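You operate a simulated robot arm through the tools that you are given. There is no shell and no other tool. Be economical: measure what you need, move in short steps, check, and stop when the job is done.

You run a simulated robot arm. Do the job below in one go: nothing can be reset, and whatever is moved stays where it is left.

TASK
Take the green fitting and leave it on the sign on the top of the teal bench.

Only the result counts: the job must be done as asked and must still hold three seconds after the hand-in. Knocking over, shifting, dropping, spilling or breaking anything else fails it.

THE ROBOT
A 6-joint arm with a two-finger parallel gripper, fixed in place. Base frame: the origin is at the foot of the arm, x ahead of it, y to its left, z up; the work surface is at about z = 80. Readings come in cm, degrees, newtons and seconds.
With the tool pointing down near the work surface it reaches from about 26 to 68 cm from the base axis. Its first joint turns from -66.0 to 66.0 degrees. Payload 2.9 kg.
The tool frame sits at the grasp point between the pads (the TCP): z along the fingers, y along the line on which they close. The tips reach 3 cm beyond it. Largest opening 11 cm; finger width 2, thickness 1; the body of the gripper, 4.8 by 11.2 cm, starts 5.5 cm behind the TCP.
Orientation is that of the tool frame in the base frame, as a unit quaternion [w, x, y, z]. With the fingers straight down and closing along the base's y, the tool's x points along the base's -x, its y along +y and its z along -z.

THE INTERFACE
- The arm moves only by the tool apply_moves. Its argument "motion" is one flat list of numbers, 5 for each row, row after row: the gripper command, from -1 (fully open) to 1 (shut), values between in proportion, then the shift along the tool's x, y, z in mm, then the turn about the tool's z in degrees. In form: [claw, dx, dy, dz, spin, claw, dx, dy, dz, spin, ...]. A call has 1 to 12 rows; each row is the pose to reach, as a shift and turn from the pose commanded when the call began, along the tool's axes at that moment. A row lasts 0.2 s, in which the tool goes at most 5 cm and 8.6 degrees; a call with a longer step from one row to the next is refused whole, and so is a gripper value outside its range. A pose out of reach is approached as far as the arm can. The call stops where the force on the tool passes 40 N (or 10 N more than at its start, if that is more) or the arm is blocked; 0.2 s more then pass. The fingers move at their own pace (about 10.8 cm/s each) and stop on an object; they squeeze with about 36 N. The grip force told is the motor's: it shows also when the fingers shut on nothing. Time passes only in rows, and 0.2 s behind the last, so rows that repeat a pose let the fingers close. The reply holds the time, the measured pose of the TCP, the force on the tool along the base axes, the opening and the grip force, in the units named above and with some noise.
- Cameras (640 x 400 px; columns grow to the right, rows downward): "scene" is fixed at [9.81, 46.53, 136.19]; the picture's right is [-0.48, -0.87, 0.00], its down [-0.59, 0.33, -0.74] and it looks along [0.64, -0.36, -0.68] (base axes); focal length 353 px, centre (320, 200). "wrist" rides on the gripper at [-3.6, 0, -5.7] in the tool frame; the picture's right is [0.00, -1.00, 0.00], its down [0.97, 0.00, -0.24] and it looks along [0.24, 0.00, 0.97] (tool axes); focal length 218 px, centre (320, 200). There is no depth. A picture from a camera that has moved, and an enlarged one, comes with that camera's place and axes in the base frame and with its lens. The place of the scene camera against the robot may be out by one fixed shift of up to 1.8 cm in any direction.
- grab_frame(camera): a new picture of that camera. It takes no simulated time.
- inspect(camera, box): a new picture of the part [left, top, right, bottom] of that camera's present view, enlarged. It takes no simulated time.
- close_job(): hands the job in; it is judged then, once.

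Work in short steps. Places have to be worked out from the pictures, the camera data and where the tool is seen: move nearer, look again, correct. Check each grasp and each placing, and mend what went wrong. You have 90 turns and 46 pictures in all, those below and enlarged ones among them. Open the gripper and draw the arm clear of the work before you hand the job in, unless the task says otherwise; then end with one line.

The tools are called after "Emit:" by a JSON object that holds its "name" and its "arguments". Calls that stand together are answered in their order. apply_moves: Moves the arm, as the interface text tells. Its arguments: {"type":"object","properties":{"motion":{"type":"array","items":{"type":"number"}}},"required":["motion"]} The other tools are called the same way: grab_frame (camera) takes a picture; inspect (camera, box) takes an enlarged picture of a part of a camera's view; close_job () hands the job in.

At the start:

```text
clock: 0.0
tcp_pos: [40.13, 4.77, 102.42]
orientation: [0.0, 0.001, 1.0, 0.0]
ft_force: [0.1, -0.5, 0.4]
width: 11.0
gripper_force: 0.0
```

scene: 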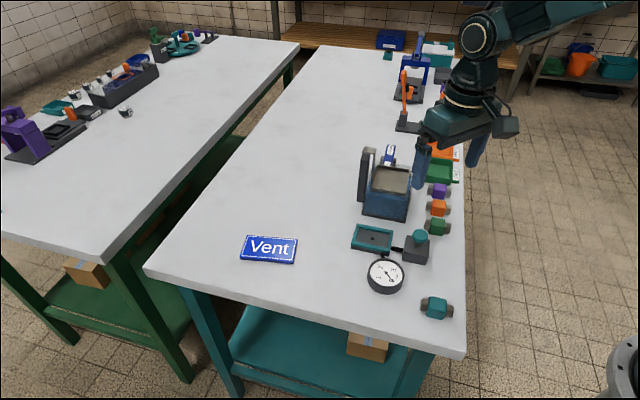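
wrist: 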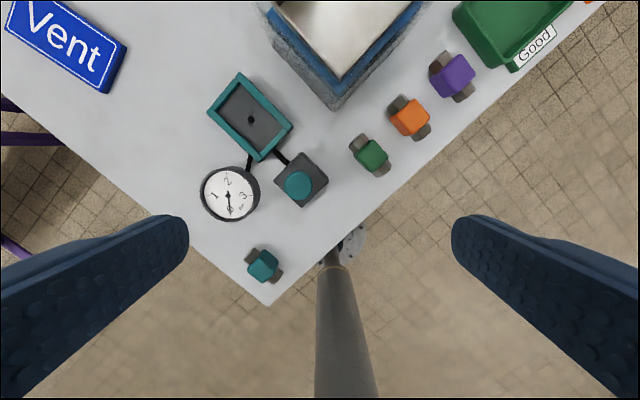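

The green fitting is near (42.6, -1.1) with its axis about 41° off, and the Vent sign is near (55, 32). I'll move above the fitting, turn the tool and half-close the gripper, then look again.

Emit:
{"name": "apply_moves", "arguments": {"motion": [0, -5, -12, 15, -8, 0, -10, -24, 30, -16, 0, -15, -36, 45, -24, 0, -20, -48, 60, -32, 0, -25, -59, 74, -40, 0, -25, -59, 74, -41]}}

Emit:
{"name": "grab_frame", "arguments": {"camera": "wrist"}}

Emit:
{"name": "grab_frame", "arguments": {"camera": "scene"}}

```text
clock: 1.4
tcp_pos: [42.52, -1.19, 95.0]
orientation: [0.0, -0.351, 0.936, 0.0]
ft_force: [-0.1, -0.6, -0.3]
width: 5.46
gripper_force: 0.2
```

```text
43 pictures are left
camera wrist: at [45.25, 1.12, 100.64], right [0.66, -0.75, 0.0], down [-0.73, -0.64, 0.24], along [-0.18, -0.16, -0.97], focal length 218 px, centre (320, 200)
```

wrist: 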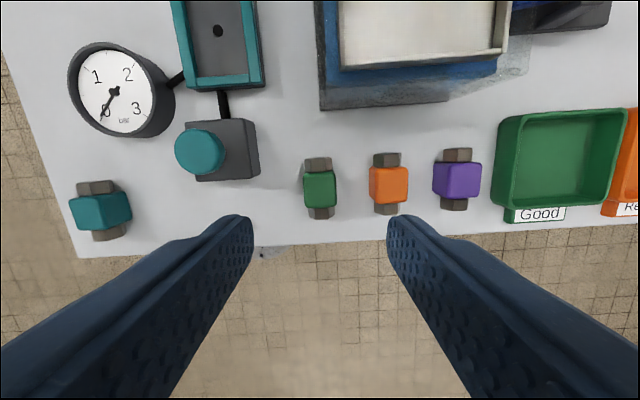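

```text
42 pictures are left
```

scene: 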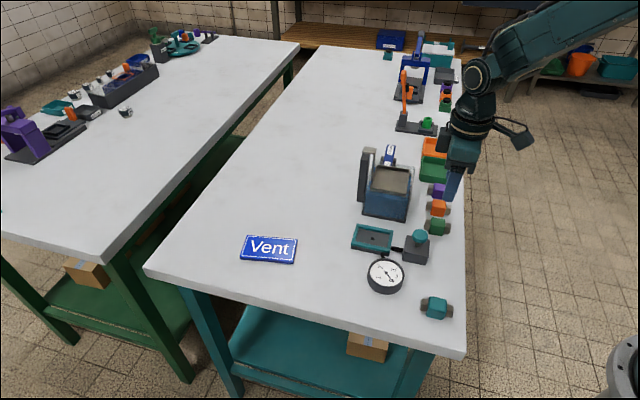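

The fitting sits almost exactly under the TCP with its axis aligned. Before gripping it, I'll check whether there's another green fitting at the far end of the bench.

Emit:
{"name": "inspect", "arguments": {"camera": "scene", "box": [370, 20, 490, 140]}}

Emit:
{"name": "inspect", "arguments": {"camera": "scene", "box": [220, 140, 480, 330]}}

```text
3.33 times, centred on (430, 80) of scene
camera zoom: at [9.81, 46.53, 136.19], right [-0.48, -0.87, 0.0], down [-0.59, 0.33, -0.74], along [0.64, -0.36, -0.68], focal length 1175 px, centre (-47, 600)
```

zoom: 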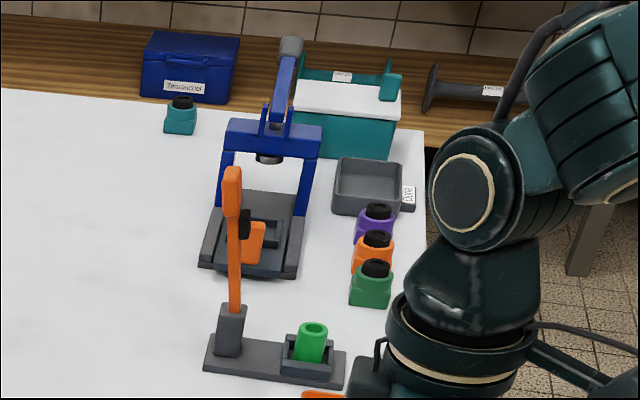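

```text
2.11 times, centred on (350, 235) of scene
camera zoom: at [9.81, 46.53, 136.19], right [-0.48, -0.87, 0.0], down [-0.59, 0.33, -0.74], along [0.64, -0.36, -0.68], focal length 742 px, centre (257, 126)
```

zoom: 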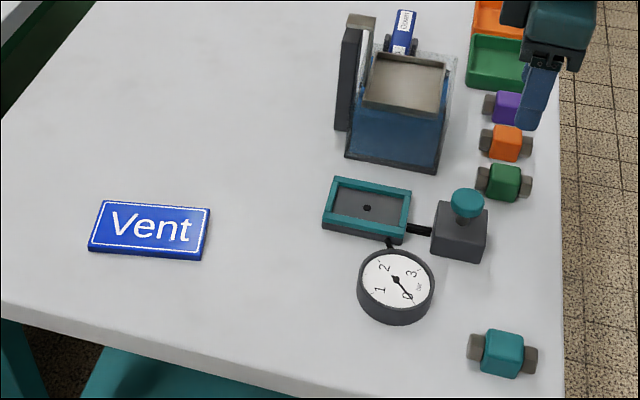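

The far ones are jars, so the near green piece is the right one. I'll descend in two stages with a 4.6 cm opening that clears the orange neighbour.

Emit:
{"name": "apply_moves", "arguments": {"motion": [0.16, 0, 0, 0, 0, 0.16, 0, 0, 30, 0, 0.16, 0, 0, 60, 0, 0.16, 0, 0, 75, 0, 0.16, 0, 0, 75, 0]}}

Emit:
{"name": "grab_frame", "arguments": {"camera": "wrist"}}

```text
clock: 2.6
tcp_pos: [42.58, -1.22, 87.48]
orientation: [0.0, -0.35, 0.937, -0.001]
ft_force: [-0.4, -0.9, 0.0]
width: 4.62
gripper_force: 0.1
```

```text
39 pictures are left
camera wrist: at [45.27, 1.09, 93.12], right [0.66, -0.75, 0.0], down [-0.73, -0.64, 0.24], along [-0.18, -0.16, -0.97], focal length 218 px, centre (320, 200)
```

wrist: 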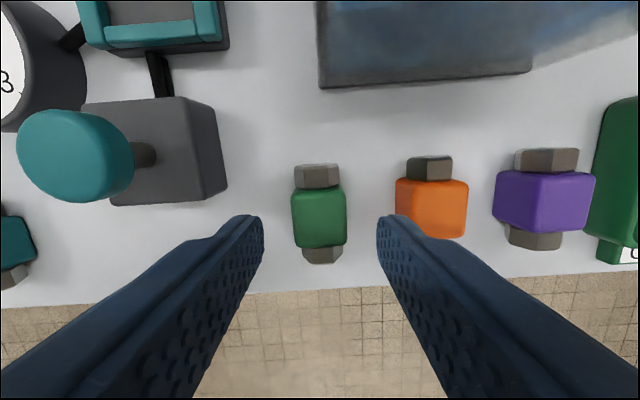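

The fitting is centred between the fingers. I'll narrow the opening to 4.0 cm for clearance, descend to z≈83.6 and close.

Emit:
{"name": "apply_moves", "arguments": {"motion": [0.27, 0, 0, 0, 0, 0.27, 0, 0, 15, 0, 0.27, 0, 0, 30, 0, 0.27, 0, 0, 39, 0, 0.27, 0, 0, 39, 0]}}

Emit:
{"name": "grab_frame", "arguments": {"camera": "wrist"}}

```text
clock: 3.8
tcp_pos: [42.69, -1.18, 83.56]
orientation: [-0.001, -0.35, 0.937, 0.0]
ft_force: [0.2, -0.4, -0.7]
width: 4.02
gripper_force: 0.1
```

```text
38 pictures are left
camera wrist: at [45.24, 1.14, 89.27], right [0.66, -0.75, 0.0], down [-0.73, -0.64, 0.24], along [-0.18, -0.16, -0.97], focal length 218 px, centre (320, 200)
```

wrist: 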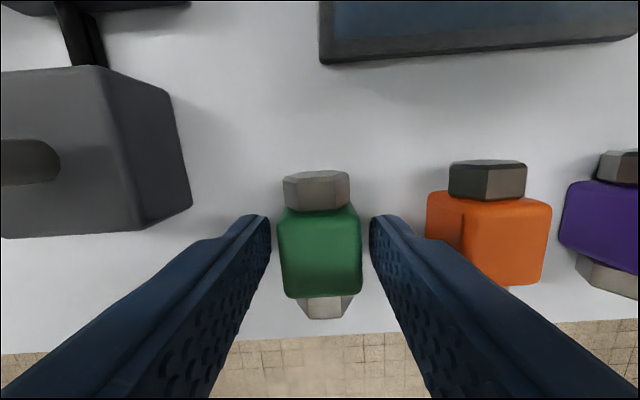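

The fingers straddle the green block and nothing else is touched, so I'll close the gripper.

Emit:
{"name": "apply_moves", "arguments": {"motion": [1, 0, 0, 0, 0, 1, 0, 0, 0, 0, 1, 0, 0, 0, 0, 1, 0, 0, 0, 0]}}

```text
clock: 4.8
tcp_pos: [42.62, -1.19, 83.65]
orientation: [0.0, -0.35, 0.937, 0.001]
ft_force: [0.2, 0.5, -0.6]
width: 2.69
gripper_force: 36.0
```

The fingers stopped at 2.69 cm with 36 N, so it's held. I'll lift straight up.

Emit:
{"name": "apply_moves", "arguments": {"motion": [1, 0, 0, -10, 0, 1, 0, 0, -35, 0, 1, 0, 0, -65, 0, 1, 0, 0, -95, 0, 1, 0, 0, -125, 0, 1, 0, 0, -150, 0, 1, 0, 0, -150, 0]}}

Emit:
{"name": "grab_frame", "arguments": {"camera": "wrist"}}

```text
clock: 6.4
tcp_pos: [42.68, -1.27, 98.66]
orientation: [0.0, -0.35, 0.937, 0.0]
ft_force: [0.8, -0.5, -0.8]
width: 0.01
gripper_force: 35.8
```

```text
37 pictures are left
camera wrist: at [45.37, 1.17, 104.33], right [0.66, -0.75, 0.0], down [-0.73, -0.64, 0.24], along [-0.18, -0.16, -0.97], focal length 218 px, centre (320, 200)
```

wrist: 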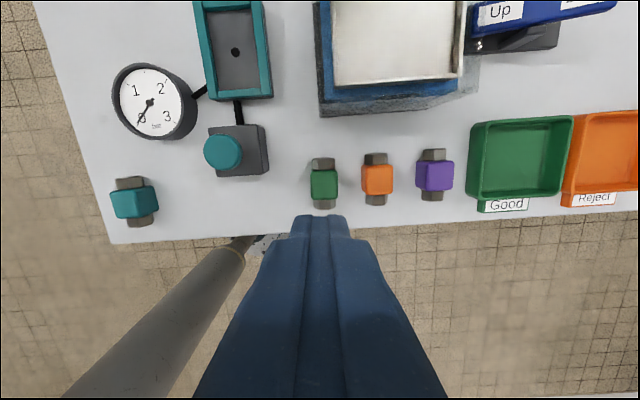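

The fingers slipped off and the fitting is still standing in its spot. I'll look closer to see its shape and exact position.

Emit:
{"name": "inspect", "arguments": {"camera": "wrist", "box": [260, 130, 420, 230]}}

Emit:
{"name": "inspect", "arguments": {"camera": "scene", "box": [400, 170, 480, 250]}}

```text
4.00 times, centred on (340, 180) of wrist
camera zoom: at [45.37, 1.17, 104.33], right [0.66, -0.75, 0.0], down [-0.73, -0.64, 0.24], along [-0.18, -0.16, -0.97], focal length 873 px, centre (240, 280)
```

zoom: 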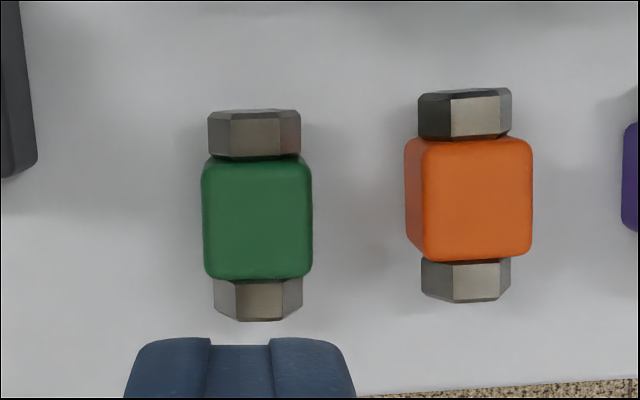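

```text
5.00 times, centred on (440, 210) of scene
camera zoom: at [9.81, 46.53, 136.19], right [-0.48, -0.87, 0.0], down [-0.59, 0.33, -0.74], along [0.64, -0.36, -0.68], focal length 1763 px, centre (-280, 150)
```

zoom: 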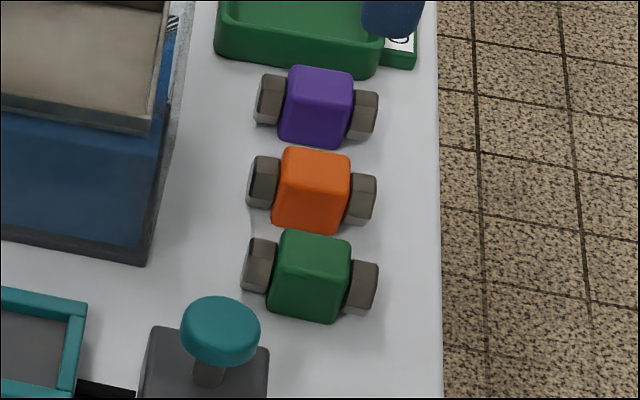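

It moved about 4 mm toward the orange one and is still upright. I'll re-centre, come down to a hover with the fingers at 4 cm, and check again.

Emit:
{"name": "apply_moves", "arguments": {"motion": [0.27, 2, -4, 0, 0, 0.27, 2, -4, 40, 0, 0.27, 2, -4, 80, 0, 0.27, 2, -4, 105, 0, 0.27, 2, -4, 105, 0]}}

Emit:
{"name": "grab_frame", "arguments": {"camera": "wrist"}}

```text
clock: 7.6
tcp_pos: [42.76, -1.58, 88.2]
orientation: [0.001, -0.35, 0.937, 0.0]
ft_force: [0.3, -0.2, 0.5]
width: 4.05
gripper_force: 0.0
```

```text
34 pictures are left
camera wrist: at [45.45, 0.79, 93.81], right [0.66, -0.75, 0.0], down [-0.73, -0.64, 0.24], along [-0.18, -0.16, -0.97], focal length 218 px, centre (320, 200)
```

wrist: 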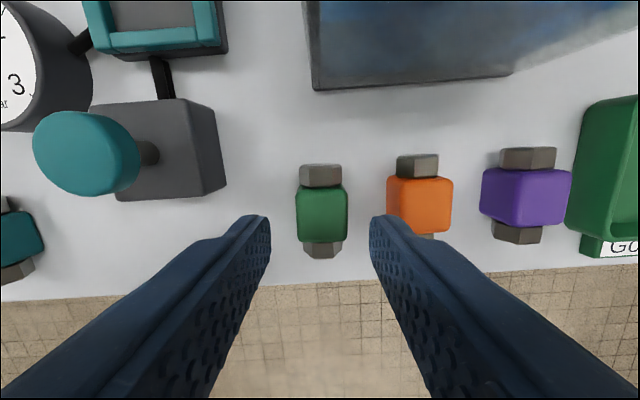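

It's centred again. I'll narrow to 3.6 cm, go a little deeper (z≈83.15) and close with a longer squeeze.

Emit:
{"name": "apply_moves", "arguments": {"motion": [0.345, 2, 0, 0, 0, 0.345, 2, 0, 0, 0, 0.345, 2, 0, 20, 0, 0.345, 2, 0, 38, 0, 0.345, 2, 0, 47, 0, 0.345, 2, 0, 50, 0, 0.345, 2, 0, 50, 0, 1, 2, 0, 50, 0, 1, 2, 0, 50, 0, 1, 2, 0, 50, 0, 1, 2, 0, 50, 0, 1, 2, 0, 50, 0]}}

Emit:
{"name": "grab_frame", "arguments": {"camera": "wrist"}}

```text
clock: 10.2
tcp_pos: [42.46, -1.87, 83.07]
orientation: [-0.001, -0.351, 0.936, -0.001]
ft_force: [-0.7, -0.9, 0.9]
width: 2.77
gripper_force: 36.3
```

```text
33 pictures are left
camera wrist: at [45.21, 0.54, 88.72], right [0.66, -0.75, 0.0], down [-0.73, -0.64, 0.24], along [-0.18, -0.16, -0.97], focal length 218 px, centre (320, 200)
```

wrist: 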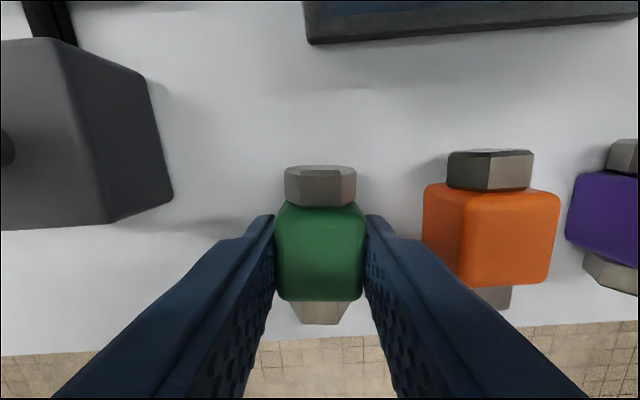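

The grip looks square on the block. I'll make a slow test lift of 1.5 cm and check width and force.

Emit:
{"name": "apply_moves", "arguments": {"motion": [1, 0, 0, -1, 0, 1, 0, 0, -3, 0, 1, 0, 0, -6, 0, 1, 0, 0, -9, 0, 1, 0, 0, -12, 0, 1, 0, 0, -14, 0, 1, 0, 0, -15, 0, 1, 0, 0, -15, 0]}}

Emit:
{"name": "grab_frame", "arguments": {"camera": "wrist"}}

```text
clock: 12.0
tcp_pos: [42.53, -1.67, 84.62]
orientation: [0.0, -0.35, 0.937, 0.0]
ft_force: [0.1, -0.3, -1.3]
width: 2.75
gripper_force: 36.1
```

```text
32 pictures are left
camera wrist: at [45.19, 0.65, 90.25], right [0.66, -0.75, 0.0], down [-0.73, -0.64, 0.24], along [-0.18, -0.16, -0.97], focal length 218 px, centre (320, 200)
```

wrist: 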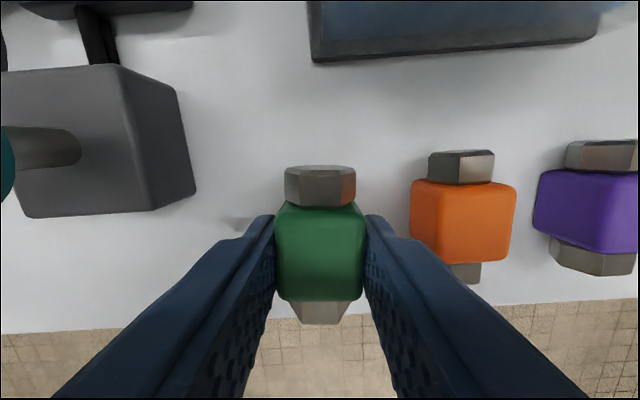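

It's off the table and moves with the hand. I'll keep lifting gently.

Emit:
{"name": "apply_moves", "arguments": {"motion": [1, 0, 0, -3, 0, 1, 0, 0, -9, 0, 1, 0, 0, -18, 0, 1, 0, 0, -30, 0, 1, 0, 0, -44, 0, 1, 0, 0, -58, 0, 1, 0, 0, -72, 0, 1, 0, 0, -86, 0, 1, 0, 0, -98, 0, 1, 0, 0, -108, 0, 1, 0, 0, -114, 0, 1, 0, 0, -116, 0]}}

Emit:
{"name": "grab_frame", "arguments": {"camera": "wrist"}}

```text
clock: 14.6
tcp_pos: [42.53, -1.7, 96.24]
orientation: [0.0, -0.35, 0.937, 0.0]
ft_force: [0.9, 0.0, -0.7]
width: 2.75
gripper_force: 36.0
```

```text
31 pictures are left
camera wrist: at [45.21, 0.62, 101.9], right [0.66, -0.75, 0.0], down [-0.73, -0.64, 0.24], along [-0.18, -0.16, -0.97], focal length 218 px, centre (320, 200)
```

wrist: 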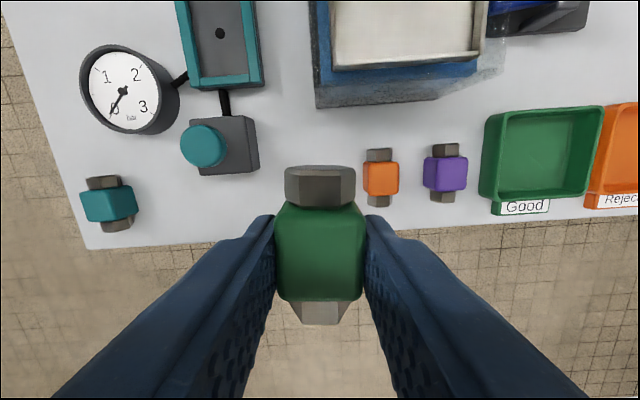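

The grip is steady. I'll carry it along base +y, clear of the blue box.

Emit:
{"name": "apply_moves", "arguments": {"motion": [1, -3, 4, 0, 0, 1, -10, 11, 0, 0, 1, -23, 26, 0, 0, 1, -39, 45, 0, 0, 1, -59, 68, 0, 0, 1, -79, 91, 0, 0, 1, -98, 113, 0, 0, 1, -118, 136, 0, 0, 1, -134, 155, 0, 0, 1, -148, 170, 0, 0, 1, -154, 177, 0, 0, 1, -157, 181, 0, 0]}}

Emit:
{"name": "grab_frame", "arguments": {"camera": "wrist"}}

```text
clock: 17.2
tcp_pos: [42.53, 22.39, 96.1]
orientation: [0.0, -0.349, 0.937, 0.0]
ft_force: [0.1, -0.3, -1.5]
width: 2.75
gripper_force: 36.5
```

```text
30 pictures are left
camera wrist: at [45.21, 24.66, 101.79], right [0.66, -0.75, 0.0], down [-0.73, -0.64, 0.24], along [-0.18, -0.16, -0.97], focal length 218 px, centre (320, 200)
```

wrist: 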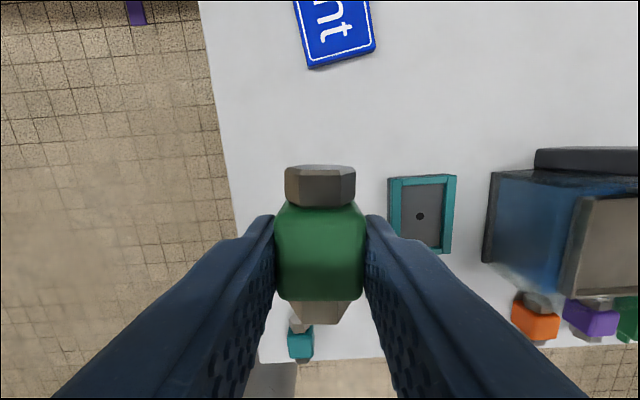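

The sign's near end is around (52, 28). I'll move about 10 cm toward it to see the whole sign.

Emit:
{"name": "apply_moves", "arguments": {"motion": [1, -4, 0, 0, 0, 1, -12, 0, 0, 0, 1, -25, -1, 0, 0, 1, -41, -2, 0, 0, 1, -58, -3, 0, 0, 1, -74, -4, 0, 0, 1, -88, -5, 0, 0, 1, -96, -5, 0, 0, 1, -100, -5, 0, 0, 1, -100, -5, 0, 0]}}

Emit:
{"name": "grab_frame", "arguments": {"camera": "wrist"}}

```text
clock: 19.4
tcp_pos: [50.41, 28.48, 96.27]
orientation: [0.0, -0.351, 0.937, 0.0]
ft_force: [0.0, 1.3, -1.6]
width: 2.75
gripper_force: 36.1
```

```text
29 pictures are left
camera wrist: at [53.12, 30.88, 101.84], right [0.66, -0.75, 0.0], down [-0.73, -0.64, 0.24], along [-0.18, -0.16, -0.97], focal length 218 px, centre (320, 200)
```

wrist: 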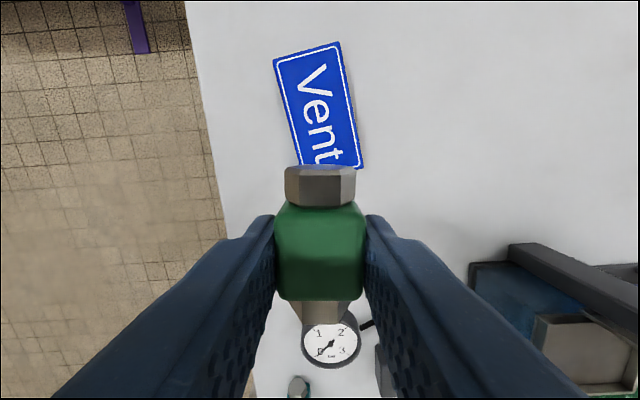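

The sign's centre works out to about (55.2, 32.8). I'll move over it while keeping height, then check.

Emit:
{"name": "apply_moves", "arguments": {"motion": [1, -3, 0, 0, 0, 1, -10, 0, 0, 0, 1, -22, 0, 0, 0, 1, -36, 0, 0, 0, 1, -50, 1, 0, 0, 1, -59, 1, 0, 0, 1, -64, 1, 10, 0, 1, -64, 1, 24, 0, 1, -64, 1, 38, 0, 1, -64, 1, 50, 0, 1, -64, 1, 56, 0, 1, -64, 1, 56, 0]}}

Emit:
{"name": "grab_frame", "arguments": {"camera": "wrist"}}

Emit:
{"name": "inspect", "arguments": {"camera": "scene", "box": [190, 160, 350, 280]}}

```text
clock: 22.0
tcp_pos: [55.14, 32.54, 90.54]
orientation: [0.0, -0.35, 0.937, 0.0]
ft_force: [-0.5, 0.5, -1.9]
width: 2.74
gripper_force: 36.2
```

```text
28 pictures are left
camera wrist: at [57.78, 34.98, 96.19], right [0.66, -0.75, 0.0], down [-0.73, -0.64, 0.24], along [-0.18, -0.16, -0.97], focal length 218 px, centre (320, 200)
```

wrist: 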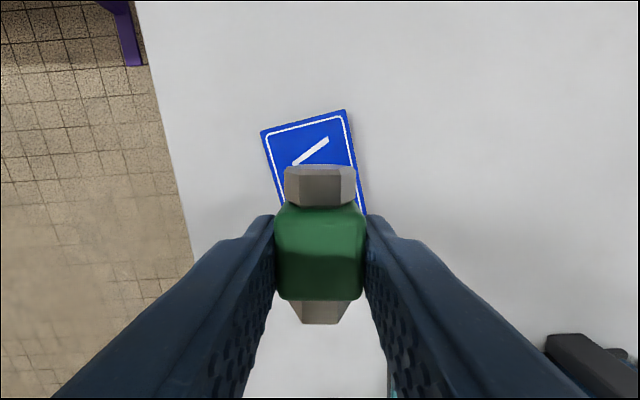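

```text
3.33 times, centred on (270, 220) of scene
camera zoom: at [9.82, 46.54, 136.19], right [-0.48, -0.87, 0.0], down [-0.59, 0.33, -0.74], along [0.64, -0.36, -0.68], focal length 1175 px, centre (487, 133)
```

zoom: 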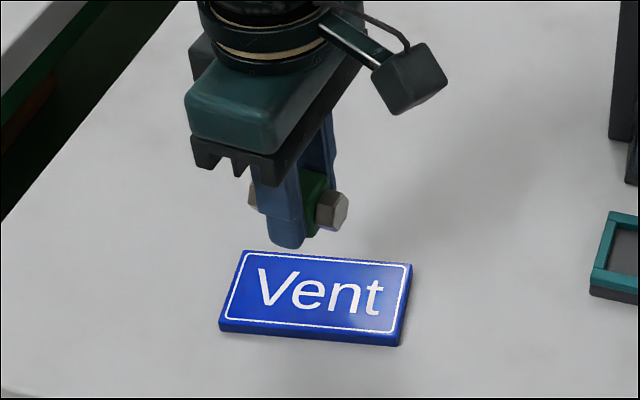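

The TCP is right above the sign's centre. I'll go down slowly and watch the force.

Emit:
{"name": "apply_moves", "arguments": {"motion": [1, 0, 0, 4, 0, 1, 0, 0, 12, 0, 1, 0, 0, 24, 0, 1, 0, 0, 36, 0, 1, 0, 0, 44, 0, 1, 0, 0, 49, 0, 1, 0, 0, 51, 0, 1, 0, 0, 51, 0]}}

Emit:
{"name": "inspect", "arguments": {"camera": "scene", "box": [190, 160, 350, 280]}}

```text
clock: 23.8
tcp_pos: [55.14, 32.8, 85.42]
orientation: [0.0, -0.35, 0.937, 0.0]
ft_force: [0.8, -0.2, -1.4]
width: 2.75
gripper_force: 35.9
```

```text
3.33 times, centred on (270, 220) of scene
camera zoom: at [9.82, 46.54, 136.19], right [-0.48, -0.87, 0.0], down [-0.59, 0.33, -0.74], along [0.64, -0.36, -0.68], focal length 1175 px, centre (487, 133)
```

zoom: 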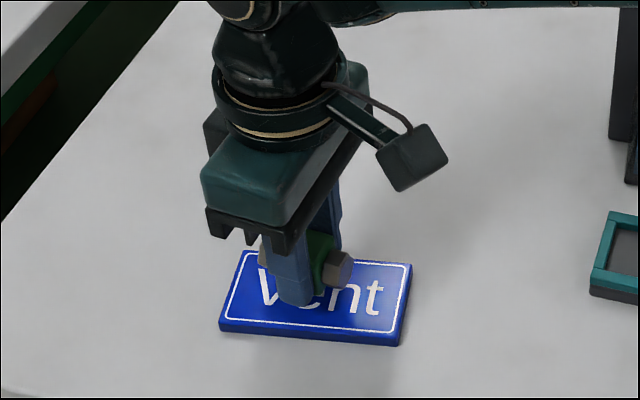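

No contact yet. I'll lower a few millimetres more.

Emit:
{"name": "apply_moves", "arguments": {"motion": [1, 0, 0, 1, 0, 1, 0, 0, 3, 0, 1, 0, 0, 5, 0, 1, 0, 0, 5, 0]}}

```text
clock: 24.8
tcp_pos: [55.2, 32.72, 85.02]
orientation: [0.0, -0.35, 0.937, 0.0]
ft_force: [0.4, 0.4, -1.1]
width: 2.74
gripper_force: 36.1
```

No contact yet, so I'll continue.

Emit:
{"name": "apply_moves", "arguments": {"motion": [1, 0, 0, 1, 0, 1, 0, 0, 2, 0, 1, 0, 0, 3, 0, 1, 0, 0, 3, 0]}}

Emit:
{"name": "inspect", "arguments": {"camera": "scene", "box": [220, 210, 310, 275]}}

```text
clock: 25.8
tcp_pos: [55.19, 32.64, 84.71]
orientation: [0.0, -0.35, 0.937, 0.0]
ft_force: [-0.2, 0.5, -0.6]
width: 2.73
gripper_force: 36.2
```

```text
6.15 times, centred on (265, 242) of scene
camera zoom: at [9.82, 46.54, 136.19], right [-0.48, -0.87, 0.0], down [-0.59, 0.33, -0.74], along [0.64, -0.36, -0.68], focal length 2170 px, centre (658, -62)
```

zoom: 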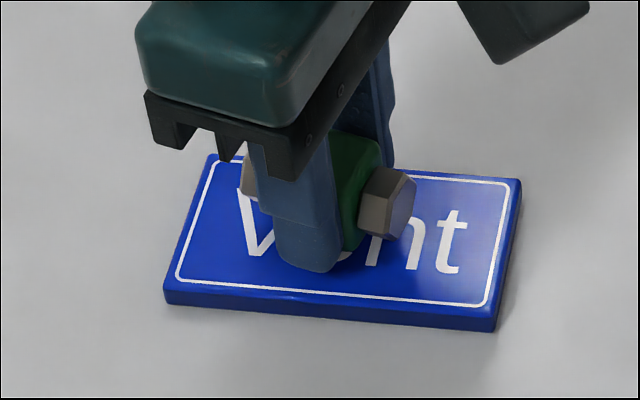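

It's very close to the surface now. I'll take 2 mm steps.

Emit:
{"name": "apply_moves", "arguments": {"motion": [1, 0, 0, 1, 0, 1, 0, 0, 2, 0, 1, 0, 0, 2, 0]}}

```text
clock: 26.6
tcp_pos: [55.22, 32.8, 84.53]
orientation: [0.0, -0.35, 0.937, 0.0]
ft_force: [-0.2, 0.2, -1.3]
width: 2.74
gripper_force: 36.3
```

Still no contact force, so another 2 mm.

Emit:
{"name": "apply_moves", "arguments": {"motion": [1, 0, 0, 1, 0, 1, 0, 0, 2, 0, 1, 0, 0, 2, 0]}}

```text
clock: 27.4
tcp_pos: [55.11, 32.69, 84.35]
orientation: [0.001, -0.35, 0.937, 0.0]
ft_force: [-0.1, -0.4, -0.4]
width: 2.73
gripper_force: 36.7
```

Still nothing firm, so I'll go 2 mm further.

Emit:
{"name": "apply_moves", "arguments": {"motion": [1, 0, 0, 1, 0, 1, 0, 0, 2, 0, 1, 0, 0, 2, 0]}}

Emit:
{"name": "inspect", "arguments": {"camera": "scene", "box": [220, 210, 310, 275]}}

```text
clock: 28.2
tcp_pos: [55.19, 32.65, 84.11]
orientation: [0.0, -0.351, 0.937, 0.0]
ft_force: [-0.9, 0.0, -1.2]
width: 2.76
gripper_force: 35.9
```

```text
6.15 times, centred on (265, 242) of scene
camera zoom: at [9.82, 46.54, 136.19], right [-0.48, -0.87, 0.0], down [-0.59, 0.33, -0.74], along [0.64, -0.36, -0.68], focal length 2170 px, centre (658, -62)
```

zoom: 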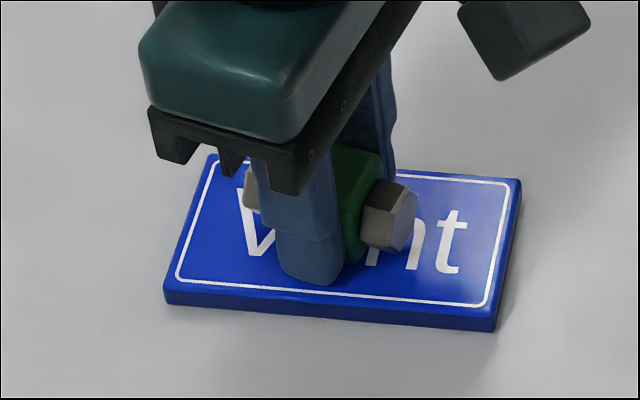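

There's still a small gap, so another 2 mm.

Emit:
{"name": "apply_moves", "arguments": {"motion": [1, 0, 0, 1, 0, 1, 0, 0, 2, 0, 1, 0, 0, 2, 0]}}

```text
clock: 29.0
tcp_pos: [55.26, 32.72, 83.96]
orientation: [0.001, -0.35, 0.937, 0.0]
ft_force: [-3.1, -2.9, 11.4]
width: 2.75
gripper_force: 35.5
```

Contact reads 11 N, so the fitting is on the sign. I'll ease up 1 mm, open the fingers and hold.

Emit:
{"name": "apply_moves", "arguments": {"motion": [1, 0, 0, -1, 0, 0.45, 0, 0, -1, 0, 0.3, 0, 0, -1, 0, 0.2, 0, 0, -1, 0, 0.2, 0, 0, -1, 0]}}

Emit:
{"name": "grab_frame", "arguments": {"camera": "wrist"}}

```text
clock: 30.2
tcp_pos: [55.11, 32.51, 83.91]
orientation: [-0.001, -0.35, 0.937, 0.0]
ft_force: [0.2, -2.0, 2.9]
width: 4.33
gripper_force: 0.0
```

```text
23 pictures are left
camera wrist: at [57.85, 34.99, 89.63], right [0.66, -0.75, 0.0], down [-0.73, -0.64, 0.24], along [-0.18, -0.16, -0.97], focal length 218 px, centre (320, 200)
```

wrist: 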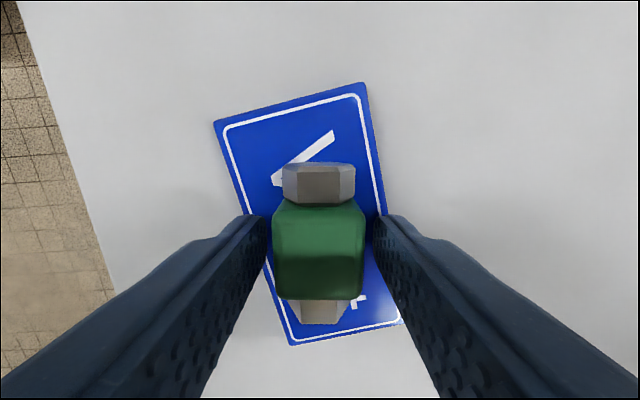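

It's released and sitting centrally on the sign. I'll lift straight up.

Emit:
{"name": "apply_moves", "arguments": {"motion": [0.2, 0, 0, -3, 0, 0.2, 0, 0, -10, 0, 0.2, 0, 0, -30, 0, 0.2, 0, 0, -60, 0, 0.2, 0, 0, -100, 0, 0.2, 0, 0, -140, 0, 0.2, 30, 0, -170, 0, 0.2, 30, 0, -170, 0]}}

Emit:
{"name": "grab_frame", "arguments": {"camera": "wrist"}}

Emit:
{"name": "grab_frame", "arguments": {"camera": "scene"}}

Emit:
{"name": "inspect", "arguments": {"camera": "scene", "box": [220, 210, 310, 275]}}

```text
clock: 32.0
tcp_pos: [52.75, 30.69, 100.99]
orientation: [0.001, -0.35, 0.937, 0.0]
ft_force: [0.1, -0.3, -0.5]
width: 4.41
gripper_force: 0.0
```

```text
22 pictures are left
camera wrist: at [55.39, 33.07, 106.6], right [0.66, -0.75, 0.0], down [-0.73, -0.64, 0.24], along [-0.18, -0.16, -0.97], focal length 218 px, centre (320, 200)
```

wrist: 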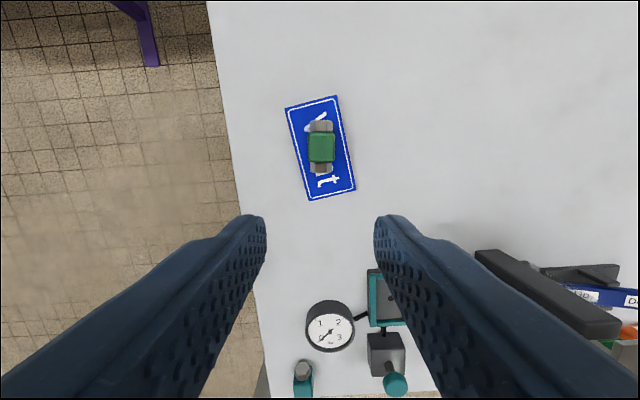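

```text
21 pictures are left
```

scene: 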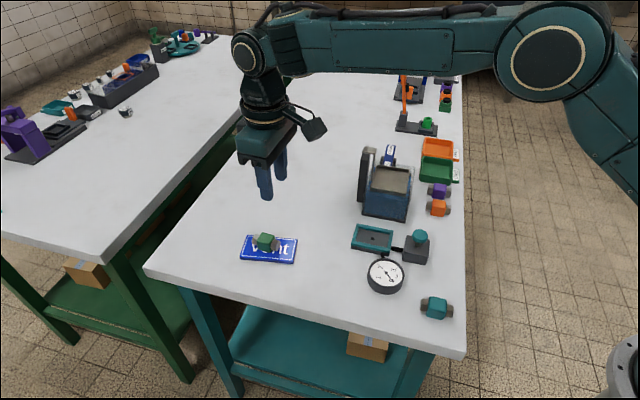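

```text
6.15 times, centred on (265, 242) of scene
camera zoom: at [9.81, 46.53, 136.19], right [-0.48, -0.87, 0.0], down [-0.59, 0.33, -0.74], along [0.64, -0.36, -0.68], focal length 2170 px, centre (658, -62)
```

zoom: 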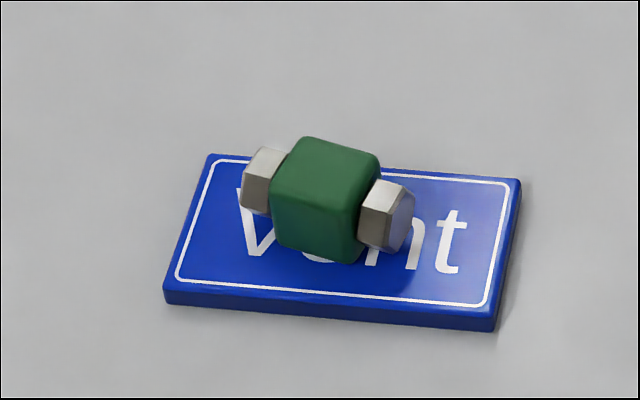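

The fitting rests squarely on the sign, the sign hasn't moved, everything else looks undisturbed, and the arm is clear with the gripper open. I'll hand the job in.

Emit:
{"name": "close_job", "arguments": {}}

```text
The job is handed in.
```

The green fitting is resting on the Vent sign on the teal bench, and the job is handed in; the first grip slipped and nudged the fitting about 4 mm, but the second held and nothing else was moved.
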